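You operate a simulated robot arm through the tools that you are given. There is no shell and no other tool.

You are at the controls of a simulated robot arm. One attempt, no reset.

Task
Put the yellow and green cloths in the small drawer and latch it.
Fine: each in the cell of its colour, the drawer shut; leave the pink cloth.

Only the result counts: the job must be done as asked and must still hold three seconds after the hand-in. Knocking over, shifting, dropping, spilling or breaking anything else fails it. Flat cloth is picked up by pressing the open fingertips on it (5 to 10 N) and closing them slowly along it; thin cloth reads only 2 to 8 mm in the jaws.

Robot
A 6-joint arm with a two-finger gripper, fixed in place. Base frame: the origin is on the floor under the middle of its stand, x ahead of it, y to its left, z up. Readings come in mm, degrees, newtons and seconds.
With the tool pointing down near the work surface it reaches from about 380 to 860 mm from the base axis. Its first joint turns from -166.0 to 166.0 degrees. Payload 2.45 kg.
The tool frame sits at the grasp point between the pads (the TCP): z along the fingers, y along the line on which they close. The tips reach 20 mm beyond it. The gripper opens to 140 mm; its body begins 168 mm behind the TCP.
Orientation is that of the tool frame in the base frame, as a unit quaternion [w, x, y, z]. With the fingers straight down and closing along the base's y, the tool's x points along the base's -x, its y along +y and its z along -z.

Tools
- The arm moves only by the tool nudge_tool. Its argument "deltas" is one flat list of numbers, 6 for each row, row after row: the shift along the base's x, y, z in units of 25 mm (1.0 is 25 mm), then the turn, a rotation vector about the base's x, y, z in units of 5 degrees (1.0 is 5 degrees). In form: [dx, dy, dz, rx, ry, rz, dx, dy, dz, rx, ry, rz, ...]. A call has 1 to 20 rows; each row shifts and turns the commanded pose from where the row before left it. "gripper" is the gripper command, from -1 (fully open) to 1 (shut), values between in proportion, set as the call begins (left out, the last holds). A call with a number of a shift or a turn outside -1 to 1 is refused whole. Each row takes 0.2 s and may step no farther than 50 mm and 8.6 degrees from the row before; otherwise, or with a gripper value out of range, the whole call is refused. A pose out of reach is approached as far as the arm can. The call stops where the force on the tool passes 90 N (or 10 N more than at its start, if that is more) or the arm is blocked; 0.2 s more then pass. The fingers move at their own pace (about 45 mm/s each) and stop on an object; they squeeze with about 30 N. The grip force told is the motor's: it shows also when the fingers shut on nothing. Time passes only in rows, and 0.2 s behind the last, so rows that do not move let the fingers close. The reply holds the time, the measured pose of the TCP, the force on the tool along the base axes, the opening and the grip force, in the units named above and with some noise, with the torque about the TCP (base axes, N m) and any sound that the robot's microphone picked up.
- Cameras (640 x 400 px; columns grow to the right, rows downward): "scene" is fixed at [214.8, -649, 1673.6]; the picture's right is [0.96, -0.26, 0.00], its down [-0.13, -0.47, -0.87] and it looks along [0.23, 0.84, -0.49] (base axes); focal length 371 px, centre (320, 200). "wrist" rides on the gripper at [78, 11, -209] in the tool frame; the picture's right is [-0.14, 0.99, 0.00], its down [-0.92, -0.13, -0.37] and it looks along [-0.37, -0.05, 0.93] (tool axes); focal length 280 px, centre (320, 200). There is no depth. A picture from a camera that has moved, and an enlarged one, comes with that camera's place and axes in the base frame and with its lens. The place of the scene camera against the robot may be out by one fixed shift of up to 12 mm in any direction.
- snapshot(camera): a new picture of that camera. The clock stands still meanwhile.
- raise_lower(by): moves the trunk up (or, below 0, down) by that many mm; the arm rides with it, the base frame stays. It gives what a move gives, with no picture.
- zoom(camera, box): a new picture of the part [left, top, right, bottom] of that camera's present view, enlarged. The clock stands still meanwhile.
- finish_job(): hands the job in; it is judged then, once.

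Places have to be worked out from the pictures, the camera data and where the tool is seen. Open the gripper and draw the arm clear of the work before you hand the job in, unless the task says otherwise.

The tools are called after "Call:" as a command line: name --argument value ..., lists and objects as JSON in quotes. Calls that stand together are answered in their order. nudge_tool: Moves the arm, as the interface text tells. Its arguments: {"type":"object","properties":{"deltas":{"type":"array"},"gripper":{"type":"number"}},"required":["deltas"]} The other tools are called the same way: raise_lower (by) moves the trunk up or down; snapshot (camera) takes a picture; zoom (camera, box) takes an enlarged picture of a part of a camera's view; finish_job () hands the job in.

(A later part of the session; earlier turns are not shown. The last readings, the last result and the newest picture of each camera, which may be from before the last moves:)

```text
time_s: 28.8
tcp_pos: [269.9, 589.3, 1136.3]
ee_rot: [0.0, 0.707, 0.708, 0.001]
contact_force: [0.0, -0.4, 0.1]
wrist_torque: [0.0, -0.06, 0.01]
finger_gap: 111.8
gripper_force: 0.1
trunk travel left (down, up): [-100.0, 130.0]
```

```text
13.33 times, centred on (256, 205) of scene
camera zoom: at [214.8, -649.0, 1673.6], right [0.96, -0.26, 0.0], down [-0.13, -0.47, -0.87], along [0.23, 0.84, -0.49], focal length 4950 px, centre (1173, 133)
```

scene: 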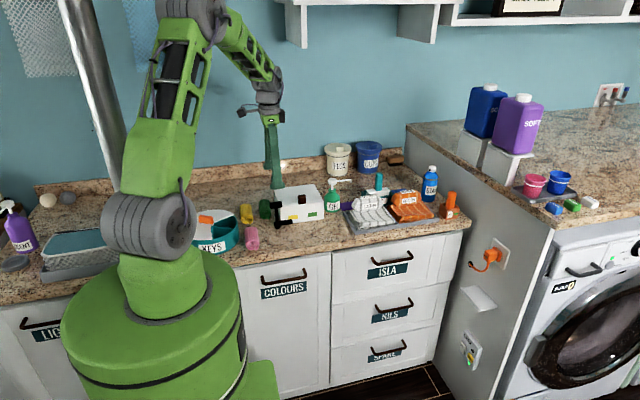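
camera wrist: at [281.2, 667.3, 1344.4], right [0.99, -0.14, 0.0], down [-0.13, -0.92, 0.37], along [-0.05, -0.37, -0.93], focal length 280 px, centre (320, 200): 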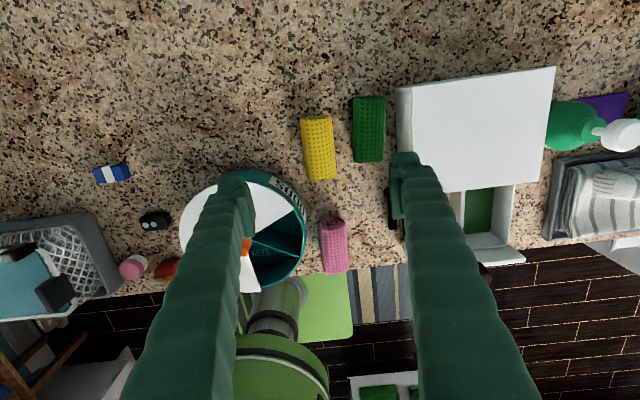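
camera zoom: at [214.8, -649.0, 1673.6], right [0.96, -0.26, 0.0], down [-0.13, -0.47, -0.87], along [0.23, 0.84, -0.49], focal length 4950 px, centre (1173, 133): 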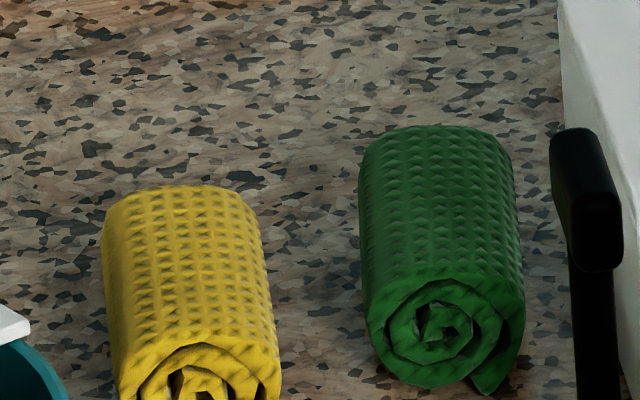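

Yellow roll: centre (269.5, 586), 46 mm wide, 88 mm long; green: centre (342, 602), with 30 mm between them. I'll narrow the fingers to 54 mm and descend to just above the yellow roll, then check.

Call:
nudge_tool --deltas '[0, -0.06, 0, 0, 0, 0, 0, -0.06, 0, 0, 0, 0, 0, 0, -0.9, 0, 0, 0, 0, 0, -0.9, 0, 0, 0, 0, 0, -0.9, 0, 0, 0, 0, 0, -0.9, 0, 0, 0, 0, 0, -0.9, 0, 0, 0]' --gripper 0.229

Call:
snapshot --camera "wrist"

Call:
zoom --camera "scene" --box '[216, 170, 312, 230]'

```text
time_s: 30.4
tcp_pos: [271.6, 586.7, 1023.5]
ee_rot: [0.001, 0.707, 0.707, 0.0]
contact_force: [0.6, 1.2, 0.5]
wrist_torque: [-0.02, 0.01, -0.02]
finger_gap: 53.8
gripper_force: 0.1
trunk travel left (down, up): [-100.0, 130.0]
```

```text
taken
camera wrist: at [282.4, 664.8, 1231.7], right [0.99, -0.14, 0.0], down [-0.13, -0.92, 0.37], along [-0.05, -0.36, -0.93], focal length 280 px, centre (320, 200)
```

wrist: 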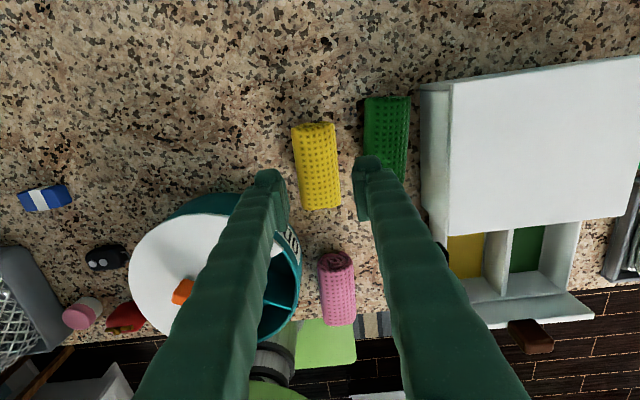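

```text
6.67 times, centred on (264, 200) of scene
camera zoom: at [214.8, -649.0, 1673.6], right [0.96, -0.26, 0.0], down [-0.13, -0.47, -0.87], along [0.23, 0.84, -0.49], focal length 2475 px, centre (693, 200)
```

zoom: 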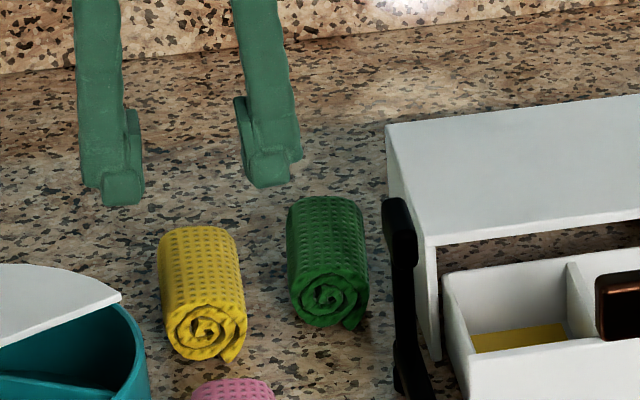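

The yellow roll is centred about 2–3 mm left of the tool axis. I'll correct and descend in two stages, watching the contact force.

Call:
nudge_tool --deltas '[-0.1, 0, -0.8, 0, 0, 0, 0, 0, -0.8, 0, 0, 0, 0, 0, -0.6, 0, 0, 0]'

Call:
zoom --camera "wrist" --box '[240, 110, 400, 210]'

Call:
zoom --camera "scene" --box '[216, 180, 296, 230]'

```text
time_s: 31.2
tcp_pos: [267.5, 584.3, 968.2]
ee_rot: [0.001, 0.708, 0.707, -0.001]
contact_force: [0.5, 0.1, -0.2]
wrist_torque: [-0.01, 0.03, 0.01]
finger_gap: 54.0
gripper_force: 0.1
trunk travel left (down, up): [-100.0, 130.0]
```

```text
4.00 times, centred on (320, 160) of wrist
camera zoom: at [278.5, 663.3, 1176.1], right [0.99, -0.14, 0.0], down [-0.13, -0.92, 0.37], along [-0.05, -0.37, -0.93], focal length 1122 px, centre (320, 360)
```

zoom: 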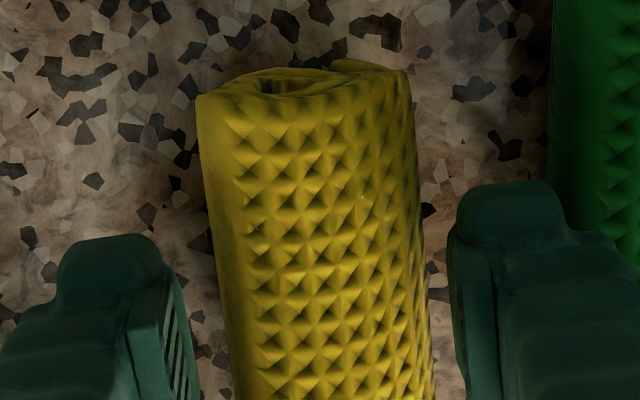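

```text
8.00 times, centred on (256, 205) of scene
camera zoom: at [214.8, -649.0, 1673.6], right [0.96, -0.26, 0.0], down [-0.13, -0.47, -0.87], along [0.23, 0.84, -0.49], focal length 2970 px, centre (832, 160)
```

zoom: 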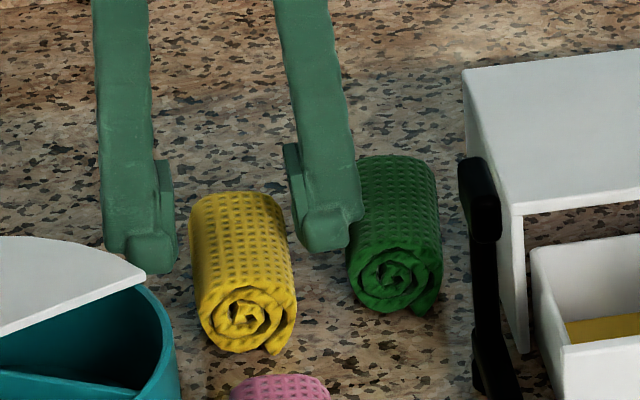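

Fingers are centred on the yellow roll with equal clearance. I'll descend the last 27 mm slowly.

Call:
nudge_tool --deltas '[0, 0.04, -0.36, 0, 0, 0, 0, 0, -0.36, 0, 0, 0, 0, 0, -0.36, 0, 0, 0]'

Call:
zoom --camera "scene" --box '[216, 180, 296, 230]'

Call:
zoom --camera "wrist" --box '[240, 110, 400, 210]'

```text
time_s: 32.2
tcp_pos: [270.8, 593.2, 942.6]
ee_rot: [-0.002, 0.707, 0.707, 0.004]
contact_force: [-0.1, 1.2, -0.6]
wrist_torque: [-0.08, 0.08, -0.01]
finger_gap: 54.1
gripper_force: 0.0
trunk travel left (down, up): [-100.0, 130.0]
stopped in row 3: the force on the tool passed its limit at 92 N (the readings are from after the stop); the commanded pose is now the measured one
```

```text
8.00 times, centred on (256, 205) of scene
camera zoom: at [214.8, -649.0, 1673.6], right [0.96, -0.26, 0.0], down [-0.13, -0.47, -0.87], along [0.23, 0.84, -0.49], focal length 2970 px, centre (832, 160)
```

zoom: 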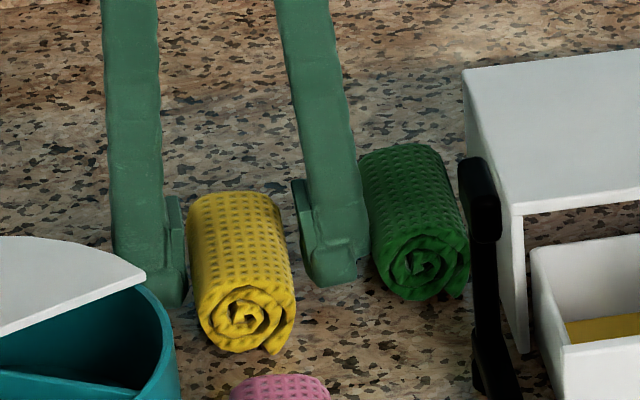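

```text
4.00 times, centred on (320, 160) of wrist
camera zoom: at [280.7, 669.2, 1152.8], right [0.99, -0.14, 0.0], down [-0.13, -0.92, 0.36], along [-0.05, -0.36, -0.93], focal length 1122 px, centre (320, 360)
```

zoom: 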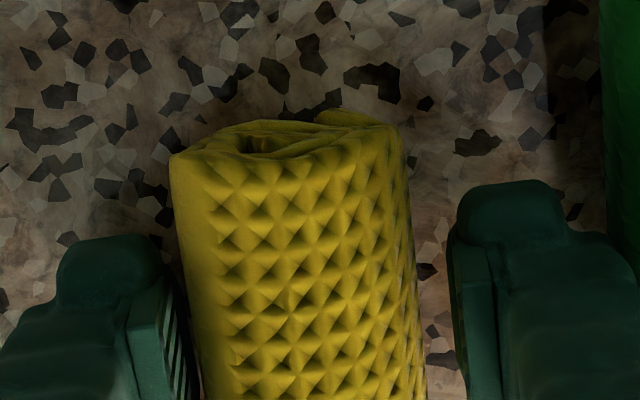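

Something stopped the descent (92 N spike, now relaxed) and the tool deflected about +9 mm in y; the green roll got nudged sideways. I need to see what was touched before moving on.

Call:
snapshot --camera "scene"

Call:
snapshot --camera "wrist"

```text
taken
```

scene: 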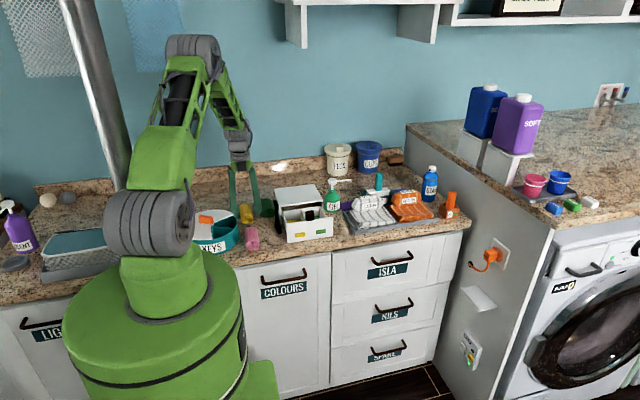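

```text
taken
camera wrist: at [280.7, 669.2, 1152.8], right [0.99, -0.14, 0.0], down [-0.13, -0.92, 0.36], along [-0.05, -0.36, -0.93], focal length 280 px, centre (320, 200)
```

wrist: 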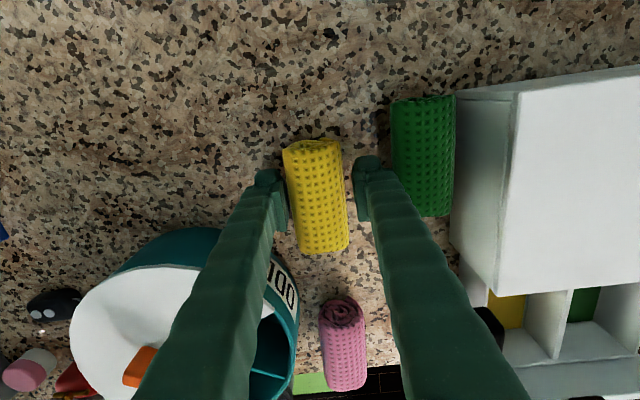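

No other object appears moved: box, container and pink cloth look as before. The deflection is radially outward, which suggests a vertical block—either the counter or the green roll under the right foot. Let me zoom closer on the fingertips.

Call:
zoom --camera "scene" --box '[228, 195, 284, 230]'

Call:
zoom --camera "wrist" --box '[380, 80, 540, 180]'

Call:
zoom --camera "wrist" --box '[60, 200, 380, 400]'

```text
11.43 times, centred on (256, 212) of scene
camera zoom: at [214.8, -649.0, 1673.6], right [0.96, -0.26, 0.0], down [-0.13, -0.47, -0.87], along [0.23, 0.84, -0.49], focal length 4243 px, centre (1051, 57)
```

zoom: 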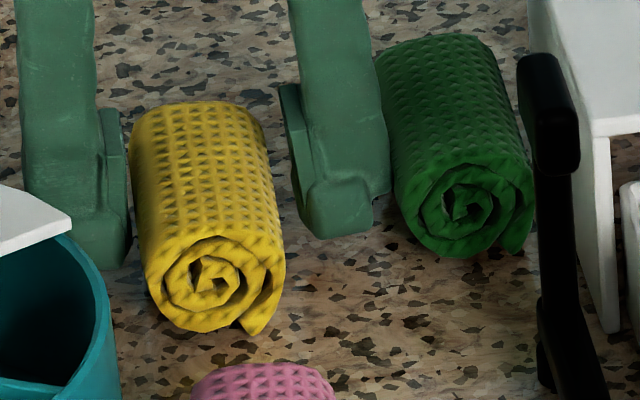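

```text
4.00 times, centred on (460, 130) of wrist
camera zoom: at [280.7, 669.2, 1152.8], right [0.99, -0.14, 0.0], down [-0.13, -0.92, 0.36], along [-0.05, -0.36, -0.93], focal length 1122 px, centre (-240, 480)
```

zoom: 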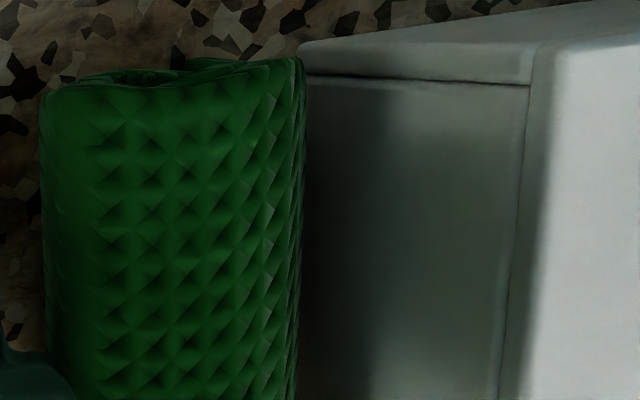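

```text
2.00 times, centred on (220, 300) of wrist
camera zoom: at [280.7, 669.2, 1152.8], right [0.99, -0.14, 0.0], down [-0.13, -0.92, 0.36], along [-0.05, -0.36, -0.93], focal length 561 px, centre (520, 0)
```

zoom: 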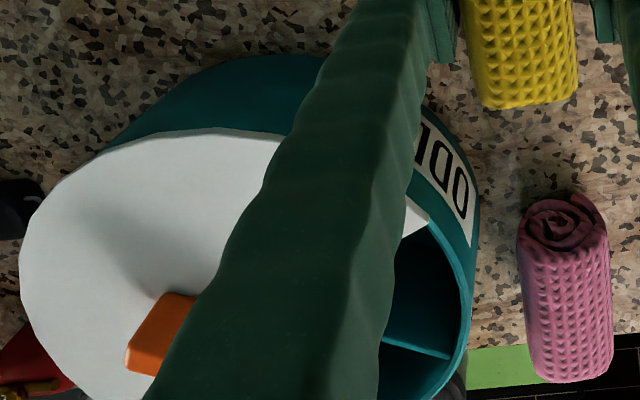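

The block was most likely the counter itself at z≈921 (tips read 922.6), so the rolls sit higher than I assumed (mid-height ≈944). The green roll was only pushed ~8 mm and still has ~8–10 mm to the box. I'll raise 12 mm, recentre on the yellow roll and check.

Call:
nudge_tool --deltas '[-0.1, 0, 0.25, 0, 0, 0, 0, 0, 0.25, 0, 0, 0, 0, -0.15, 0, 0, 0, 0, 0, -0.15, 0, 0, 0, 0]'

Call:
zoom --camera "wrist" --box '[240, 110, 400, 210]'

Call:
zoom --camera "scene" --box '[228, 195, 284, 230]'

```text
time_s: 33.2
tcp_pos: [266.5, 582.9, 959.6]
ee_rot: [-0.003, 0.708, 0.707, 0.005]
contact_force: [-0.3, -0.5, -0.1]
wrist_torque: [-0.04, 0.0, -0.05]
finger_gap: 53.8
gripper_force: 0.1
trunk travel left (down, up): [-100.0, 130.0]
```

```text
4.00 times, centred on (320, 160) of wrist
camera zoom: at [277.0, 659.2, 1168.7], right [0.99, -0.14, 0.0], down [-0.13, -0.92, 0.36], along [-0.05, -0.36, -0.93], focal length 1122 px, centre (320, 360)
```

zoom: 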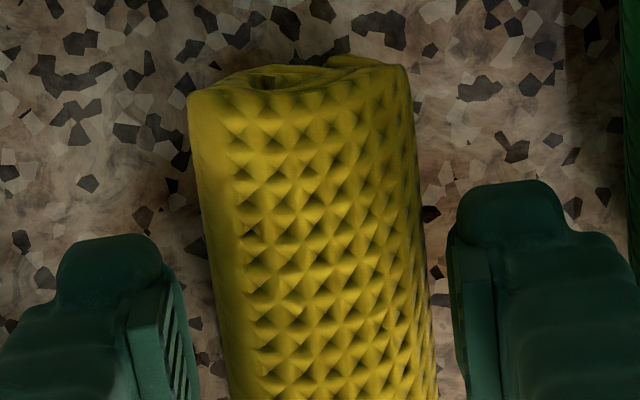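

```text
11.43 times, centred on (256, 212) of scene
camera zoom: at [214.8, -649.0, 1673.6], right [0.96, -0.26, 0.0], down [-0.13, -0.47, -0.87], along [0.23, 0.84, -0.49], focal length 4243 px, centre (1051, 57)
```

zoom: 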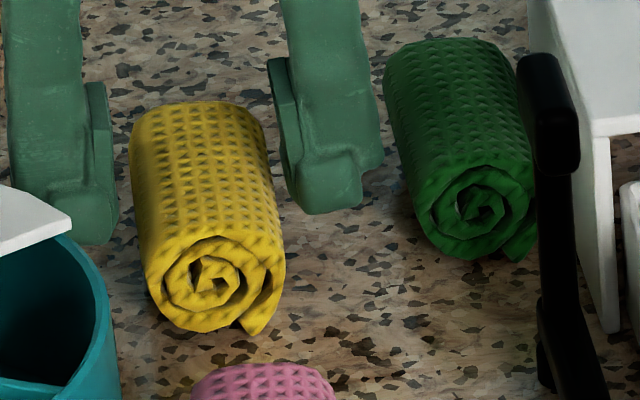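

The gripper is centred on the yellow roll again and unloaded. The green roll shifted a bit more toward the box, so I'll check that gap and see whether it touches.

Call:
zoom --camera "wrist" --box '[370, 60, 562, 180]'

Call:
zoom --camera "scene" --box '[248, 180, 312, 220]'

```text
3.33 times, centred on (466, 120) of wrist
camera zoom: at [277.0, 659.2, 1168.7], right [0.99, -0.14, 0.0], down [-0.13, -0.92, 0.36], along [-0.05, -0.36, -0.93], focal length 935 px, centre (-167, 467)
```

zoom: 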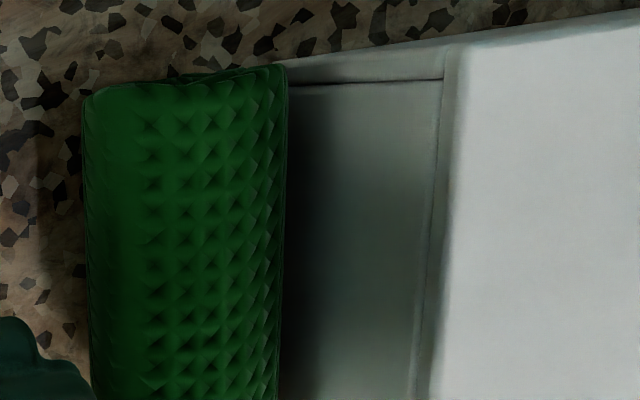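

```text
10.00 times, centred on (280, 200) of scene
camera zoom: at [214.8, -649.0, 1673.6], right [0.96, -0.26, 0.0], down [-0.13, -0.47, -0.87], along [0.23, 0.84, -0.49], focal length 3713 px, centre (720, 200)
```

zoom: 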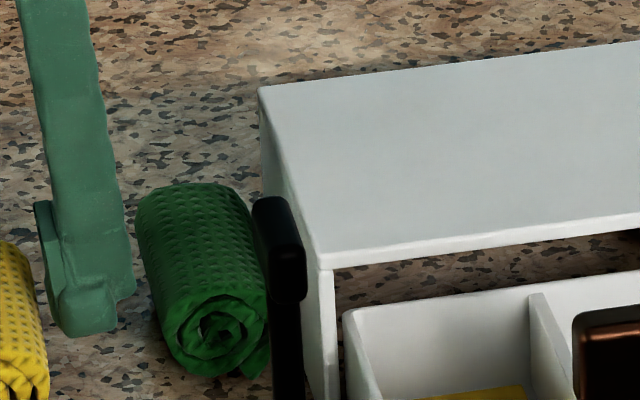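

Green is now parallel to y at about x=355, with ~10 mm to the box—not touching. I'll lower 5 mm on the yellow roll and close on it.

Call:
nudge_tool --deltas '[0.04, 0.08, -0.1, 0, 0, 0, 0, 0.04, -0.1, 0, 0, 0]'

Call:
nudge_tool --deltas '[0, 0, 0, 0, 0, 0, 0, 0, 0, 0, 0, 0, 0, 0, 0, 0, 0, 0]' --gripper 0.5

```text
time_s: 33.8
tcp_pos: [267.2, 587.8, 954.3]
ee_rot: [-0.003, 0.707, 0.707, 0.004]
contact_force: [-0.2, 0.4, 0.2]
wrist_torque: [-0.01, 0.01, -0.04]
finger_gap: 54.1
gripper_force: 0.0
trunk travel left (down, up): [-100.0, 130.0]
```

```text
time_s: 34.6
tcp_pos: [267.9, 586.4, 956.1]
ee_rot: [-0.003, 0.707, 0.707, 0.007]
contact_force: [0.5, -1.5, 17.0]
wrist_torque: [-0.06, -0.02, -0.03]
finger_gap: 42.5
gripper_force: 30.2
trunk travel left (down, up): [-100.0, 130.0]
```

Gap 42.5 mm with +17 N upward means I'm gripping above the roll's middle, so its mid-height is ≈927 (counter ≈905) and the earlier block was the right foot on the green roll. Green is now 40 mm away, so I'll reopen, go down to TCP z≈941 and regrip.

Call:
nudge_tool --deltas '[0, 0, 0, 0, 0, 0, 0, 0, 0, 0, 0, 0, 0.02, 0, 0, 0, 0, 0, 0, 0, -0.2, 0, 0, 0, 0, 0, -0.2, 0, 0, 0, 0, 0, -0.2, 0, 0, 0]' --gripper 0.229

Call:
zoom --camera "scene" --box '[228, 195, 284, 230]'

```text
time_s: 36.0
tcp_pos: [267.1, 586.4, 940.4]
ee_rot: [-0.002, 0.707, 0.707, 0.005]
contact_force: [-0.8, -0.4, -0.1]
wrist_torque: [-0.01, 0.01, -0.01]
finger_gap: 54.0
gripper_force: 0.1
trunk travel left (down, up): [-100.0, 130.0]
```

```text
11.43 times, centred on (256, 212) of scene
camera zoom: at [214.8, -649.0, 1673.6], right [0.96, -0.26, 0.0], down [-0.13, -0.47, -0.87], along [0.23, 0.84, -0.49], focal length 4243 px, centre (1051, 57)
```

zoom: 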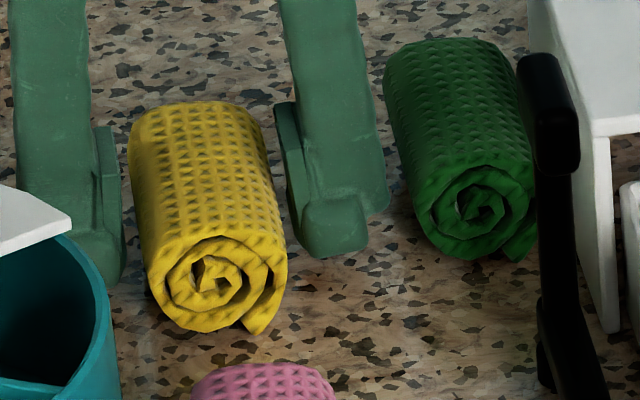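

At z=940.4 there is no contact, confirming the counter is lower. Closing on the yellow roll now.

Call:
nudge_tool --deltas '[0, 0, 0, 0, 0, 0, 0, 0, 0, 0, 0, 0, 0, 0, 0, 0, 0, 0, 0, 0, 0, 0, 0, 0]' --gripper 0.6

```text
time_s: 37.0
tcp_pos: [268.0, 586.3, 939.8]
ee_rot: [-0.003, 0.707, 0.707, 0.005]
contact_force: [0.3, 0.1, 2.1]
wrist_torque: [-0.03, 0.02, 0.02]
finger_gap: 44.2
gripper_force: 30.1
trunk travel left (down, up): [-100.0, 130.0]
```

Firm grip at 44 mm with almost no vertical push. I'll lift 20 mm and check it comes up.

Call:
nudge_tool --deltas '[0, 0, 0.3, 0, 0, 0, 0, 0, 0.3, 0, 0, 0, 0, 0, 0.4, 0, 0, 0, 0, 0, 0, 0, 0, 0]' --gripper 1

Call:
zoom --camera "scene" --box '[216, 180, 296, 230]'

```text
time_s: 38.0
tcp_pos: [268.1, 588.6, 968.7]
ee_rot: [-0.003, 0.707, 0.707, 0.007]
contact_force: [1.1, -2.1, 21.8]
wrist_torque: [0.01, -0.05, -0.02]
finger_gap: 23.0
gripper_force: 29.9
trunk travel left (down, up): [-100.0, 130.0]
```

```text
8.00 times, centred on (256, 205) of scene
camera zoom: at [214.8, -649.0, 1673.6], right [0.96, -0.26, 0.0], down [-0.13, -0.47, -0.87], along [0.23, 0.84, -0.49], focal length 2970 px, centre (832, 160)
```

zoom: 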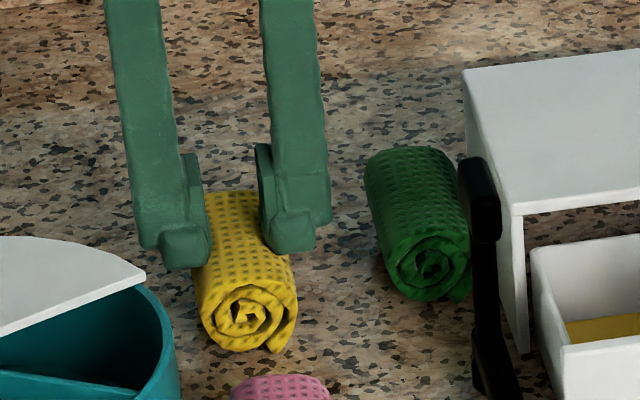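

The fingers slid up off the roll (gap shrank to 23 mm, roll stayed put), so the pads were too high on its round side. I'll reopen, check alignment, and go deeper (tips near z≈911, still above the counter ≈905).

Call:
nudge_tool --deltas '[0, 0, 0.1, 0, 0, 0, 0, 0, 0, 0, 0, 0, 0, 0, 0, 0, 0, 0, 0, 0, 0, 0, 0, 0]' --gripper 0.2

Call:
zoom --camera "wrist" --box '[240, 110, 400, 210]'

```text
time_s: 39.0
tcp_pos: [267.6, 586.8, 966.8]
ee_rot: [-0.003, 0.707, 0.707, 0.005]
contact_force: [0.8, 0.0, 0.3]
wrist_torque: [0.02, -0.03, 0.0]
finger_gap: 56.0
gripper_force: 0.1
trunk travel left (down, up): [-100.0, 130.0]
```

```text
4.00 times, centred on (320, 160) of wrist
camera zoom: at [277.9, 662.9, 1177.0], right [0.99, -0.14, 0.0], down [-0.13, -0.92, 0.36], along [-0.05, -0.36, -0.93], focal length 1122 px, centre (320, 360)
```

zoom: 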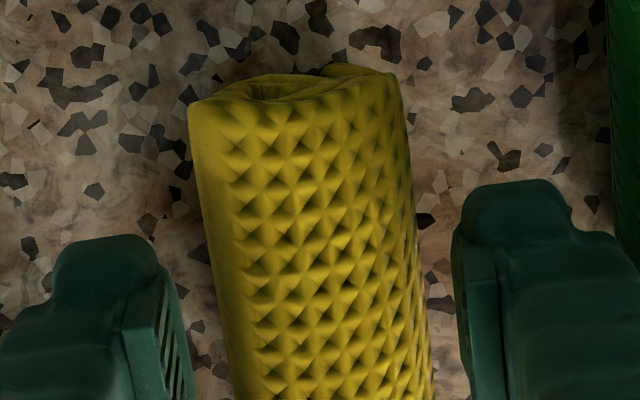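

Alignment is good. I'll correct the slight 0.65° tilt and descend to about TCP z≈931.

Call:
nudge_tool --deltas '[0.02, 0, -0.4, -0.13, 0.03, 0, 0, 0, -0.4, 0, 0, 0, 0, 0, -0.3, 0, 0, 0, 0, 0, -0.2, 0, 0, 0, 0, 0, -0.1, 0, 0, 0]'

```text
time_s: 40.2
tcp_pos: [268.8, 587.7, 931.5]
ee_rot: [0.0, 0.707, 0.708, 0.0]
contact_force: [0.2, -0.2, 0.1]
wrist_torque: [0.0, 0.03, 0.04]
finger_gap: 56.2
gripper_force: 0.0
trunk travel left (down, up): [-100.0, 130.0]
```

Tips are at about z=911 with no contact. Closing slowly on the roll.

Call:
nudge_tool --deltas '[0, 0, 0, 0, 0, 0, 0, 0, 0, 0, 0, 0, 0, 0, 0, 0, 0, 0, 0, 0, 0, 0, 0, 0, 0, 0, 0, 0, 0, 0]' --gripper 1

Call:
zoom --camera "wrist" --box '[240, 110, 400, 210]'

Call:
zoom --camera "scene" --box '[228, 195, 284, 230]'

```text
time_s: 41.4
tcp_pos: [269.4, 588.1, 931.9]
ee_rot: [0.0, 0.707, 0.707, 0.0]
contact_force: [1.1, -0.1, -0.2]
wrist_torque: [-0.03, 0.01, 0.01]
finger_gap: 44.4
gripper_force: 30.0
trunk travel left (down, up): [-100.0, 130.0]
```

```text
4.00 times, centred on (320, 160) of wrist
camera zoom: at [279.1, 665.2, 1140.9], right [0.99, -0.14, 0.0], down [-0.13, -0.92, 0.37], along [-0.05, -0.37, -0.93], focal length 1122 px, centre (320, 360)
```

zoom: 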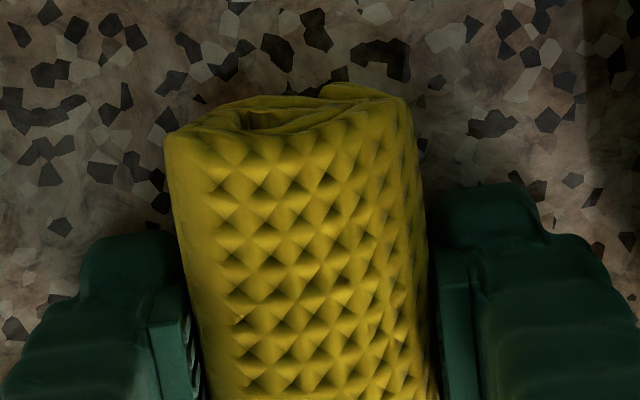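

```text
11.43 times, centred on (256, 212) of scene
camera zoom: at [214.8, -649.0, 1673.6], right [0.96, -0.26, 0.0], down [-0.13, -0.47, -0.87], along [0.23, 0.84, -0.49], focal length 4243 px, centre (1051, 57)
```

zoom: 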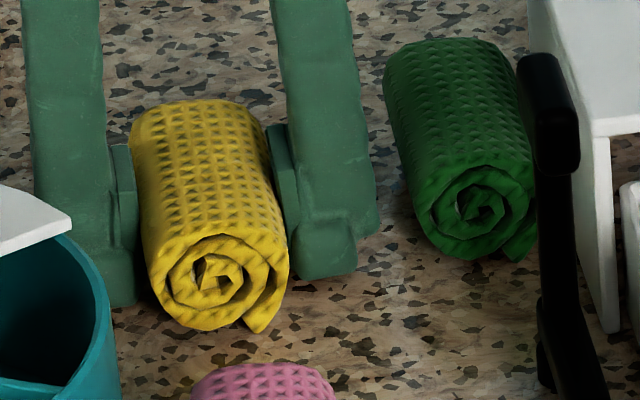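

Both pads bear on the roll's sides at mid-height with zero vertical force. I'll lift slowly by 12 mm.

Call:
nudge_tool --deltas '[0, 0, 0.12, 0, 0, 0, 0, 0, 0.12, 0, 0, 0, 0, 0, 0.12, 0, 0, 0, 0, 0, 0.12, 0, 0, 0]'

Call:
zoom --camera "scene" --box '[228, 195, 284, 230]'

```text
time_s: 42.4
tcp_pos: [268.0, 586.7, 944.5]
ee_rot: [0.001, 0.707, 0.707, 0.0]
contact_force: [0.5, -0.5, 0.2]
wrist_torque: [0.03, 0.01, -0.02]
finger_gap: 44.7
gripper_force: 29.6
trunk travel left (down, up): [-100.0, 130.0]
```

```text
11.43 times, centred on (256, 212) of scene
camera zoom: at [214.8, -649.0, 1673.6], right [0.96, -0.26, 0.0], down [-0.13, -0.47, -0.87], along [0.23, 0.84, -0.49], focal length 4243 px, centre (1051, 57)
```

zoom: 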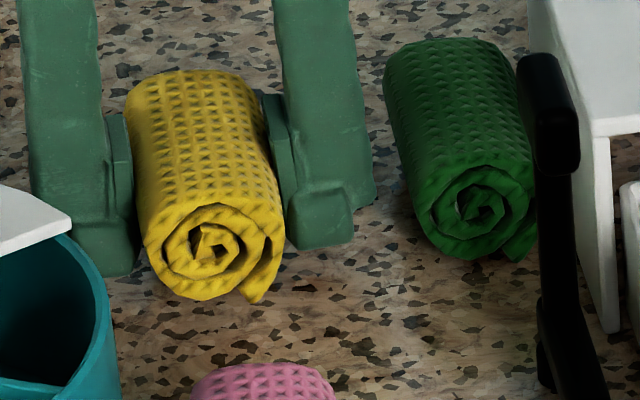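

The roll lifts cleanly now. Because the latch handle is near where the finger will go over the drawer, I want the grip ~10 mm nearer the roll's front end; I'll set it down, shift −y and regrip.

Call:
nudge_tool --deltas '[0, 0, -0.16, 0, 0, 0, 0, 0, -0.16, 0, 0, 0, 0, 0, -0.16, 0, 0, 0, 0, 0, 0, 0, 0, 0]'

Call:
nudge_tool --deltas '[0, 0, 0, 0, 0, 0, 0, 0, 0, 0, 0, 0, 0, -0.22, 0, 0, 0, 0, 0, -0.22, 0, 0, 0, 0, 0, 0, 0, 0, 0, 0]' --gripper 0.2

Call:
zoom --camera "scene" --box '[216, 185, 280, 225]'

Call:
zoom --camera "wrist" --box '[200, 110, 400, 235]'

```text
time_s: 43.4
tcp_pos: [268.2, 586.4, 932.3]
ee_rot: [0.0, 0.707, 0.707, 0.001]
contact_force: [-0.8, 0.3, 2.8]
wrist_torque: [-0.05, 0.02, -0.04]
finger_gap: 44.4
gripper_force: 30.3
trunk travel left (down, up): [-100.0, 130.0]
```

```text
time_s: 44.6
tcp_pos: [268.5, 575.6, 931.9]
ee_rot: [0.0, 0.707, 0.708, 0.0]
contact_force: [0.1, -0.1, -0.3]
wrist_torque: [0.01, 0.0, -0.01]
finger_gap: 56.0
gripper_force: 0.1
trunk travel left (down, up): [-100.0, 130.0]
```

```text
10.00 times, centred on (248, 205) of scene
camera zoom: at [214.8, -649.0, 1673.6], right [0.96, -0.26, 0.0], down [-0.13, -0.47, -0.87], along [0.23, 0.84, -0.49], focal length 3713 px, centre (1040, 150)
```

zoom: 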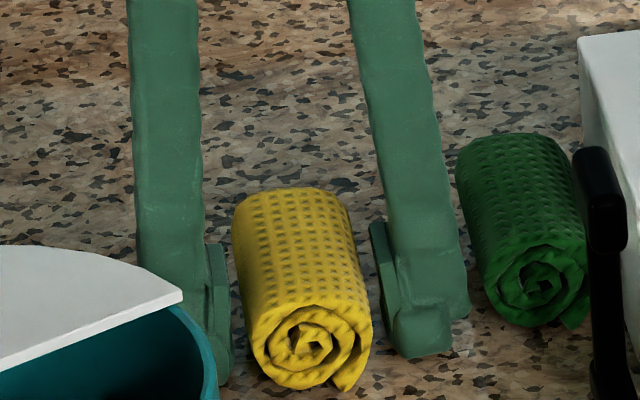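

```text
3.20 times, centred on (300, 172) of wrist
camera zoom: at [279.1, 653.9, 1140.5], right [0.99, -0.14, 0.0], down [-0.13, -0.92, 0.37], along [-0.05, -0.37, -0.93], focal length 897 px, centre (384, 288)
```

zoom: 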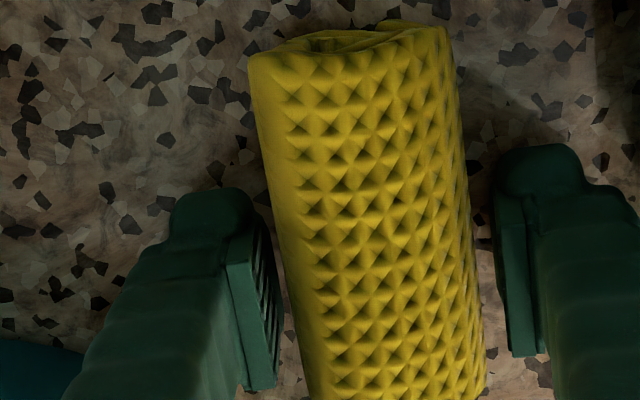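

Repositioned to y≈576 with room to the container. Closing and lifting slowly first.

Call:
nudge_tool --deltas '[0, 0, 0, 0, 0, 0, 0, 0, 0, 0, 0, 0, 0, 0, 0, 0, 0, 0, 0, 0, 0, 0, 0, 0, 0, 0, 0, 0, 0, 0, 0, 0, 0.12, 0, 0, 0, 0, 0, 0.12, 0, 0, 0, 0, 0, 0.12, 0, 0, 0, 0, 0, 0.24, 0, 0, 0]' --gripper 1

Call:
zoom --camera "scene" --box '[216, 180, 296, 230]'

```text
time_s: 46.6
tcp_pos: [268.6, 577.3, 948.0]
ee_rot: [0.001, 0.707, 0.707, 0.001]
contact_force: [-1.2, -0.7, -0.7]
wrist_torque: [-0.01, -0.04, 0.01]
finger_gap: 44.5
gripper_force: 29.9
trunk travel left (down, up): [-100.0, 130.0]
```

```text
8.00 times, centred on (256, 205) of scene
camera zoom: at [214.8, -649.0, 1673.6], right [0.96, -0.26, 0.0], down [-0.13, -0.47, -0.87], along [0.23, 0.84, -0.49], focal length 2970 px, centre (832, 160)
```

zoom: 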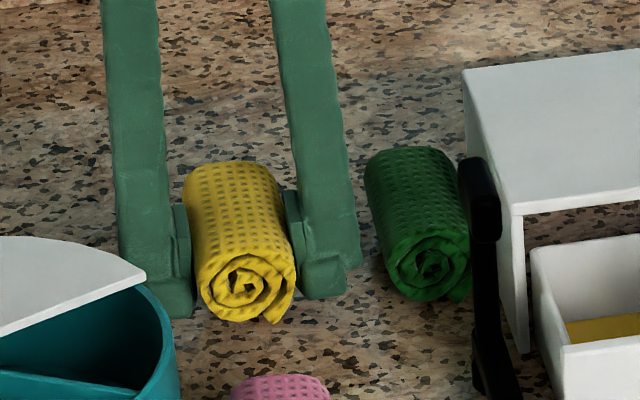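

Yellow roll is lifted. I'll raise it to z≈1070 and carry it over the yellow cell at about (435, 450).

Call:
nudge_tool --deltas '[0, 0, 0.6, 0, 0, 0, 0, 0, 0.9, 0, 0, 0, 0, 0, 0.9, 0, 0, 0, 0, 0, 0.9, 0, 0, 0, 0, 0, 0.9, 0, 0, 0, 0, 0, 0.7, 0, 0, 0, 0.4, -0.3, 0, 0, 0, 0, 0.8, -0.6, 0, 0, 0, 0, 0.8, -0.6, 0, 0, 0, 0, 0.8, -0.6, 0, 0, 0, 0, 0.8, -0.6, 0, 0, 0, 0, 0.8, -0.6, 0, 0, 0, 0, 0.8, -0.6, 0, 0, 0, 0, 0.8, -0.6, 0, 0, 0, 0, 0.4, -0.4, 0, 0, 0, 0, 0.26, -0.2, 0, 0, 0, 0]'

Call:
snapshot --camera "wrist"

Call:
zoom --camera "scene" --box '[232, 170, 344, 240]'

```text
time_s: 50.0
tcp_pos: [434.0, 449.1, 1069.5]
ee_rot: [0.001, 0.707, 0.707, 0.0]
contact_force: [0.1, -0.6, -0.2]
wrist_torque: [0.0, -0.02, 0.0]
finger_gap: 44.8
gripper_force: 29.7
trunk travel left (down, up): [-100.0, 130.0]
```

```text
taken
camera wrist: at [445.5, 526.9, 1278.5], right [0.99, -0.14, 0.0], down [-0.13, -0.92, 0.37], along [-0.05, -0.37, -0.93], focal length 280 px, centre (320, 200)
```

wrist: 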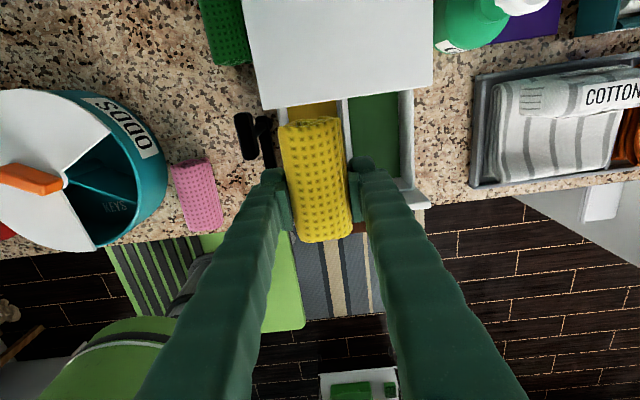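

```text
5.71 times, centred on (288, 205) of scene
camera zoom: at [214.8, -649.0, 1673.6], right [0.96, -0.26, 0.0], down [-0.13, -0.47, -0.87], along [0.23, 0.84, -0.49], focal length 2122 px, centre (503, 171)
```

zoom: 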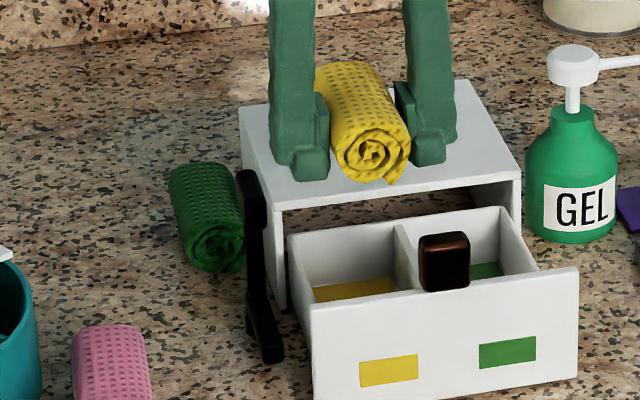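

The roll is held straight above the drawer, spanning y≈420–507. I'll shift 4 mm toward −y and descend to z≈1012 for a closer alignment check.

Call:
nudge_tool --deltas '[0.04, -0.14, -0.5, 0, 0, 0, 0, 0, -0.6, 0, 0, 0, 0, 0, -0.6, 0, 0, 0, 0, 0, -0.6, 0, 0, 0]'

Call:
snapshot --camera "wrist"

Call:
zoom --camera "scene" --box '[248, 175, 336, 230]'

```text
time_s: 51.0
tcp_pos: [435.6, 445.7, 1012.0]
ee_rot: [0.0, 0.707, 0.707, -0.001]
contact_force: [-0.2, 0.1, -0.2]
wrist_torque: [-0.02, 0.0, 0.02]
finger_gap: 44.5
gripper_force: 30.2
trunk travel left (down, up): [-100.0, 130.0]
```

```text
taken
camera wrist: at [445.4, 523.5, 1220.4], right [0.99, -0.14, 0.0], down [-0.13, -0.92, 0.37], along [-0.05, -0.37, -0.93], focal length 280 px, centre (320, 200)
```

wrist: 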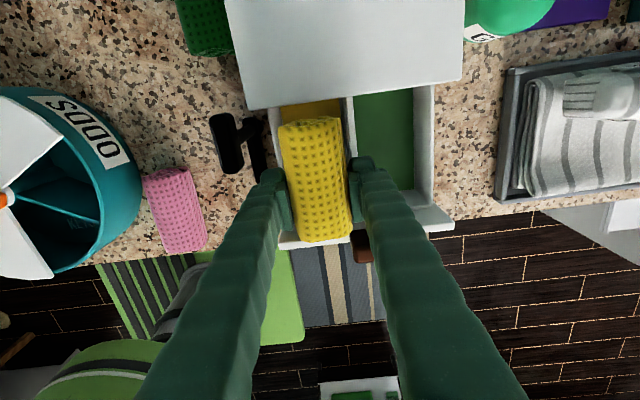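

```text
7.27 times, centred on (292, 202) of scene
camera zoom: at [214.8, -649.0, 1673.6], right [0.96, -0.26, 0.0], down [-0.13, -0.47, -0.87], along [0.23, 0.84, -0.49], focal length 2700 px, centre (524, 182)
```

zoom: 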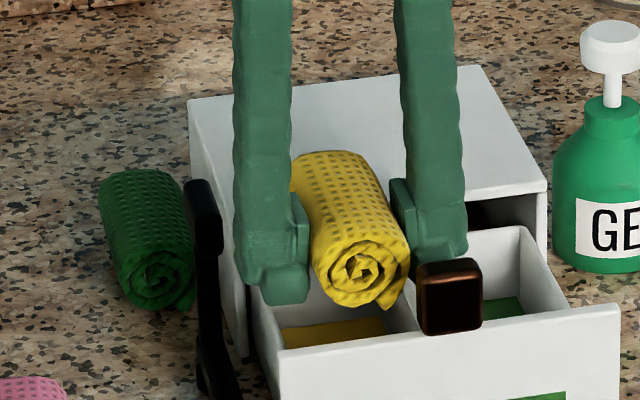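

The roll is over the yellow cell. I'll zoom the wrist view to check lateral alignment with the cell walls and clearance to the latch handle.

Call:
zoom --camera "wrist" --box '[200, 85, 440, 255]'

```text
2.35 times, centred on (320, 170) of wrist
camera zoom: at [445.4, 523.5, 1220.4], right [0.99, -0.14, 0.0], down [-0.13, -0.92, 0.37], along [-0.05, -0.37, -0.93], focal length 660 px, centre (320, 271)
```

zoom: 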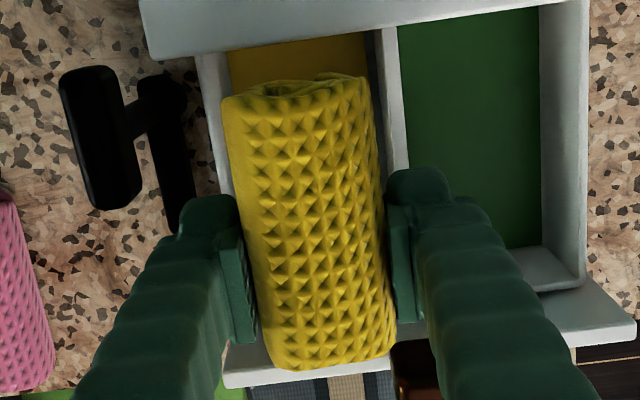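

The roll is centred on the cell (walls at x≈402 and 468, roll at 435). I'll descend ~29 mm so the fingertips stay just above the rim (z≈958) and the roll starts to enter the cell.

Call:
nudge_tool --deltas '[0, 0, -0.3, 0, 0, 0, 0, 0, -0.3, 0, 0, 0, 0, 0, -0.3, 0, 0, 0, 0, 0, -0.26, 0, 0, 0]'

Call:
zoom --camera "scene" --box '[256, 180, 328, 225]'

Call:
zoom --camera "wrist" --box '[200, 85, 440, 255]'

```text
time_s: 52.0
tcp_pos: [435.7, 444.9, 982.6]
ee_rot: [0.001, 0.707, 0.707, 0.0]
contact_force: [0.8, -0.2, -0.9]
wrist_torque: [0.01, -0.04, -0.03]
finger_gap: 44.5
gripper_force: 30.6
trunk travel left (down, up): [-100.0, 130.0]
```

```text
8.89 times, centred on (292, 202) of scene
camera zoom: at [214.8, -649.0, 1673.6], right [0.96, -0.26, 0.0], down [-0.13, -0.47, -0.87], along [0.23, 0.84, -0.49], focal length 3300 px, centre (569, 178)
```

zoom: 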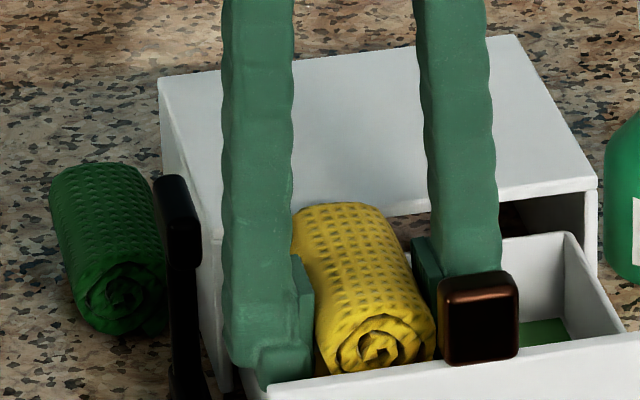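

```text
2.35 times, centred on (320, 170) of wrist
camera zoom: at [447.1, 523.5, 1191.1], right [0.99, -0.14, 0.0], down [-0.13, -0.92, 0.37], along [-0.05, -0.37, -0.93], focal length 660 px, centre (320, 271)
```

zoom: 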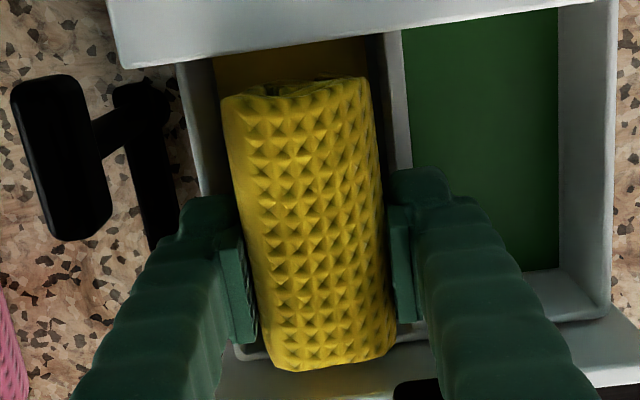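

Everything lines up: roll spans y≈415–504 inside the cell opening. I'll open the fingers to let it settle into the cell.

Call:
nudge_tool --deltas '[0, 0, 0, 0, 0, 0, 0, 0, 0, 0, 0, 0, 0, 0, 0, 0, 0, 0, 0, 0, 0, 0, 0, 0]' --gripper 0.17

Call:
zoom --camera "wrist" --box '[200, 85, 440, 255]'

Call:
zoom --camera "scene" --box '[256, 180, 328, 225]'

```text
time_s: 53.0
tcp_pos: [436.8, 444.6, 983.7]
ee_rot: [0.0, 0.707, 0.707, 0.0]
contact_force: [0.1, 0.0, 0.2]
wrist_torque: [0.04, -0.03, 0.0]
finger_gap: 58.2
gripper_force: 0.0
trunk travel left (down, up): [-100.0, 130.0]
```

```text
2.35 times, centred on (320, 170) of wrist
camera zoom: at [446.9, 523.5, 1191.5], right [0.99, -0.14, 0.0], down [-0.13, -0.92, 0.37], along [-0.05, -0.37, -0.93], focal length 660 px, centre (320, 271)
```

zoom: 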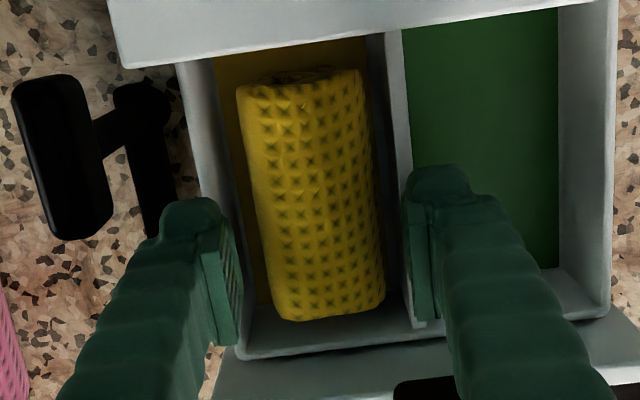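

```text
8.89 times, centred on (292, 202) of scene
camera zoom: at [214.8, -649.0, 1673.6], right [0.96, -0.26, 0.0], down [-0.13, -0.47, -0.87], along [0.23, 0.84, -0.49], focal length 3300 px, centre (569, 178)
```

zoom: 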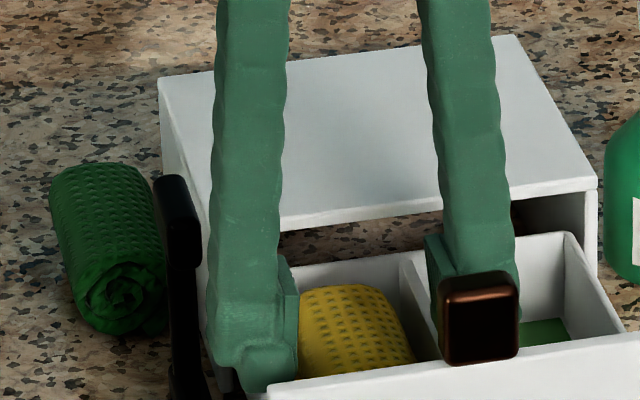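

Yellow dropped neatly into the yellow cell. I'll lift clear, then turn the tool to close along y over the green roll so I can grip it end-to-end and slide it away from the box first.

Call:
nudge_tool --deltas '[0, 0, 0.7, 0, 0, 0, 0, 0, 0.9, 0, 0, 0, 0, 0, 0.9, 0, 0, 0, 0, 0, 0.9, 0, 0, 0, 0, 0, 0.6, 0, 0, 0]'

Call:
nudge_tool --deltas '[-0.19, 0.36, 0, 0, 0, 1, -0.19, 0.36, 0, 0, 0, 1, -0.19, 0.36, 0, 0, 0, 1, -0.19, 0.36, 0, 0, 0, 1, -0.19, 0.36, 0, 0, 0, 1, -0.19, 0.36, 0, 0, 0, 1, -0.19, 0.36, 0, 0, 0, 1, -0.19, 0.36, 0, 0, 0, 1, -0.19, 0.36, 0, 0, 0, 1, -0.19, 0.36, 0, 0, 0, 1, -0.19, 0.36, 0, 0, 0, 1, -0.19, 0.36, 0, 0, 0, 1, -0.19, 0.36, 0, 0, 0, 1, -0.19, 0.36, 0, 0, 0, 1, -0.19, 0.36, 0, 0, 0, 1, -0.19, 0.36, 0, 0, 0, 1, -0.19, 0.36, 0, 0, 0, 1, -0.19, 0.36, 0, 0, 0, 1]' --gripper -0.6

Call:
snapshot --camera "wrist"

Call:
snapshot --camera "scene"

```text
time_s: 54.2
tcp_pos: [438.3, 445.8, 1083.3]
ee_rot: [0.0, 0.707, 0.707, 0.0]
contact_force: [-1.0, -0.7, -0.4]
wrist_torque: [0.0, 0.0, -0.03]
finger_gap: 58.0
gripper_force: 0.1
trunk travel left (down, up): [-100.0, 130.0]
```

```text
time_s: 58.0
tcp_pos: [348.3, 607.2, 1084.1]
ee_rot: [-0.001, -0.001, 1.0, 0.0]
contact_force: [-0.3, -0.3, -0.3]
wrist_torque: [-0.01, -0.02, -0.01]
finger_gap: 111.9
gripper_force: 0.1
trunk travel left (down, up): [-100.0, 130.0]
```

```text
taken
camera wrist: at [270.8, 617.6, 1291.6], right [0.14, 0.99, 0.0], down [0.92, -0.13, 0.37], along [0.37, -0.05, -0.93], focal length 280 px, centre (320, 200)
```

wrist: 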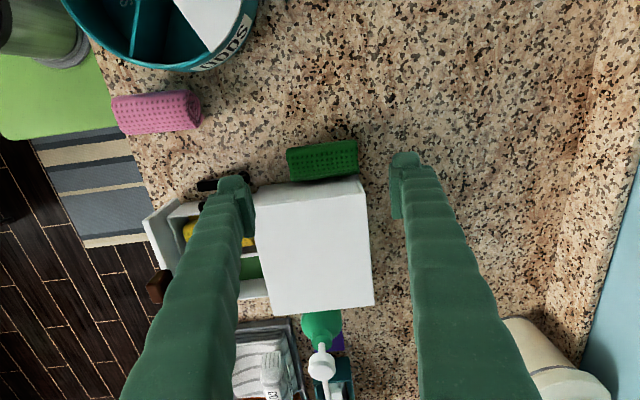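

```text
taken
```

scene: 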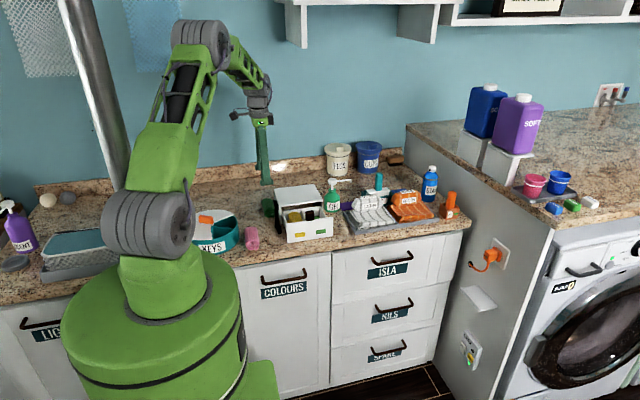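

Now I'll zoom in on the green roll to get its end positions and its gap to the box.

Call:
zoom --camera "wrist" --box '[250, 115, 410, 215]'

```text
4.00 times, centred on (330, 165) of wrist
camera zoom: at [270.8, 617.6, 1291.6], right [0.14, 0.99, 0.0], down [0.92, -0.13, 0.37], along [0.37, -0.05, -0.93], focal length 1122 px, centre (280, 340)
```

zoom: 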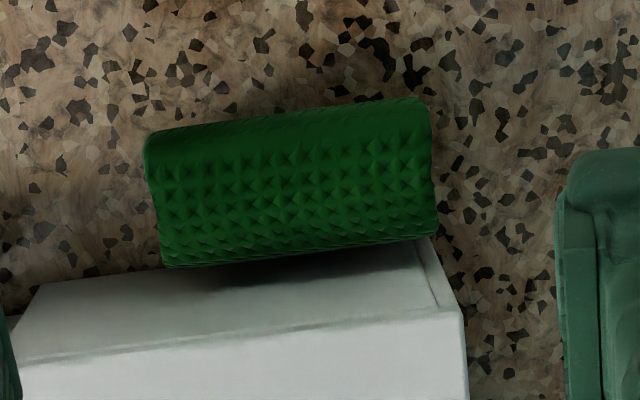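

Green: centre ≈(359, 610), ends y≈565 and 656, gap to the box ≈6 mm. I'll set the fingers to 102 mm and come down part-way with the tool at x≈352 to check clearances.

Call:
nudge_tool --deltas '[0.15, 0.1, 0, 0, 0, 0, 0, 0, 0, 0, 0, 0, 0, 0, -0.8, 0, 0, 0, 0, 0, -0.9, 0, 0, 0, 0, 0, -0.9, 0, 0, 0, 0, 0, -0.8, 0, 0, 0]' --gripper -0.457

Call:
snapshot --camera "wrist"

Call:
zoom --camera "scene" --box '[232, 170, 312, 220]'

```text
time_s: 59.4
tcp_pos: [352.4, 610.9, 997.2]
ee_rot: [-0.001, 0.0, 1.0, 0.0]
contact_force: [-0.1, -0.5, 0.6]
wrist_torque: [-0.03, 0.02, -0.01]
finger_gap: 102.2
gripper_force: 0.0
trunk travel left (down, up): [-100.0, 130.0]
```

```text
taken
camera wrist: at [274.4, 619.9, 1205.1], right [0.14, 0.99, 0.0], down [0.92, -0.13, 0.37], along [0.37, -0.05, -0.93], focal length 280 px, centre (320, 200)
```

wrist: 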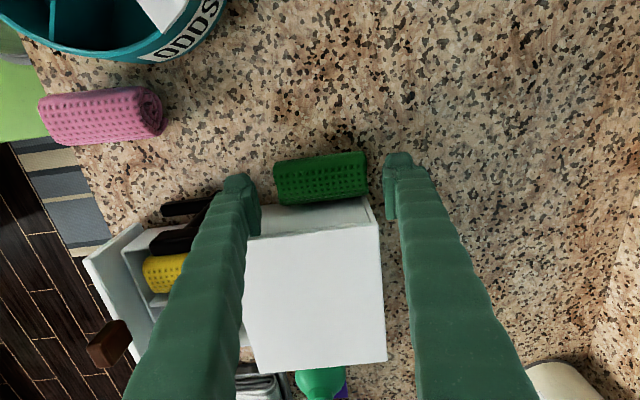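

```text
8.00 times, centred on (272, 195) of scene
camera zoom: at [214.8, -649.0, 1673.6], right [0.96, -0.26, 0.0], down [-0.13, -0.47, -0.87], along [0.23, 0.84, -0.49], focal length 2970 px, centre (704, 240)
```

zoom: 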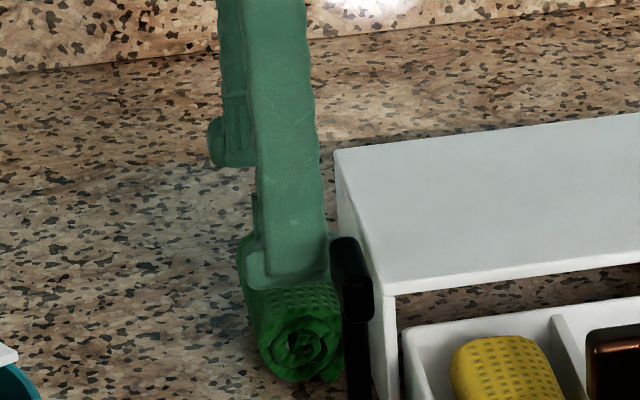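

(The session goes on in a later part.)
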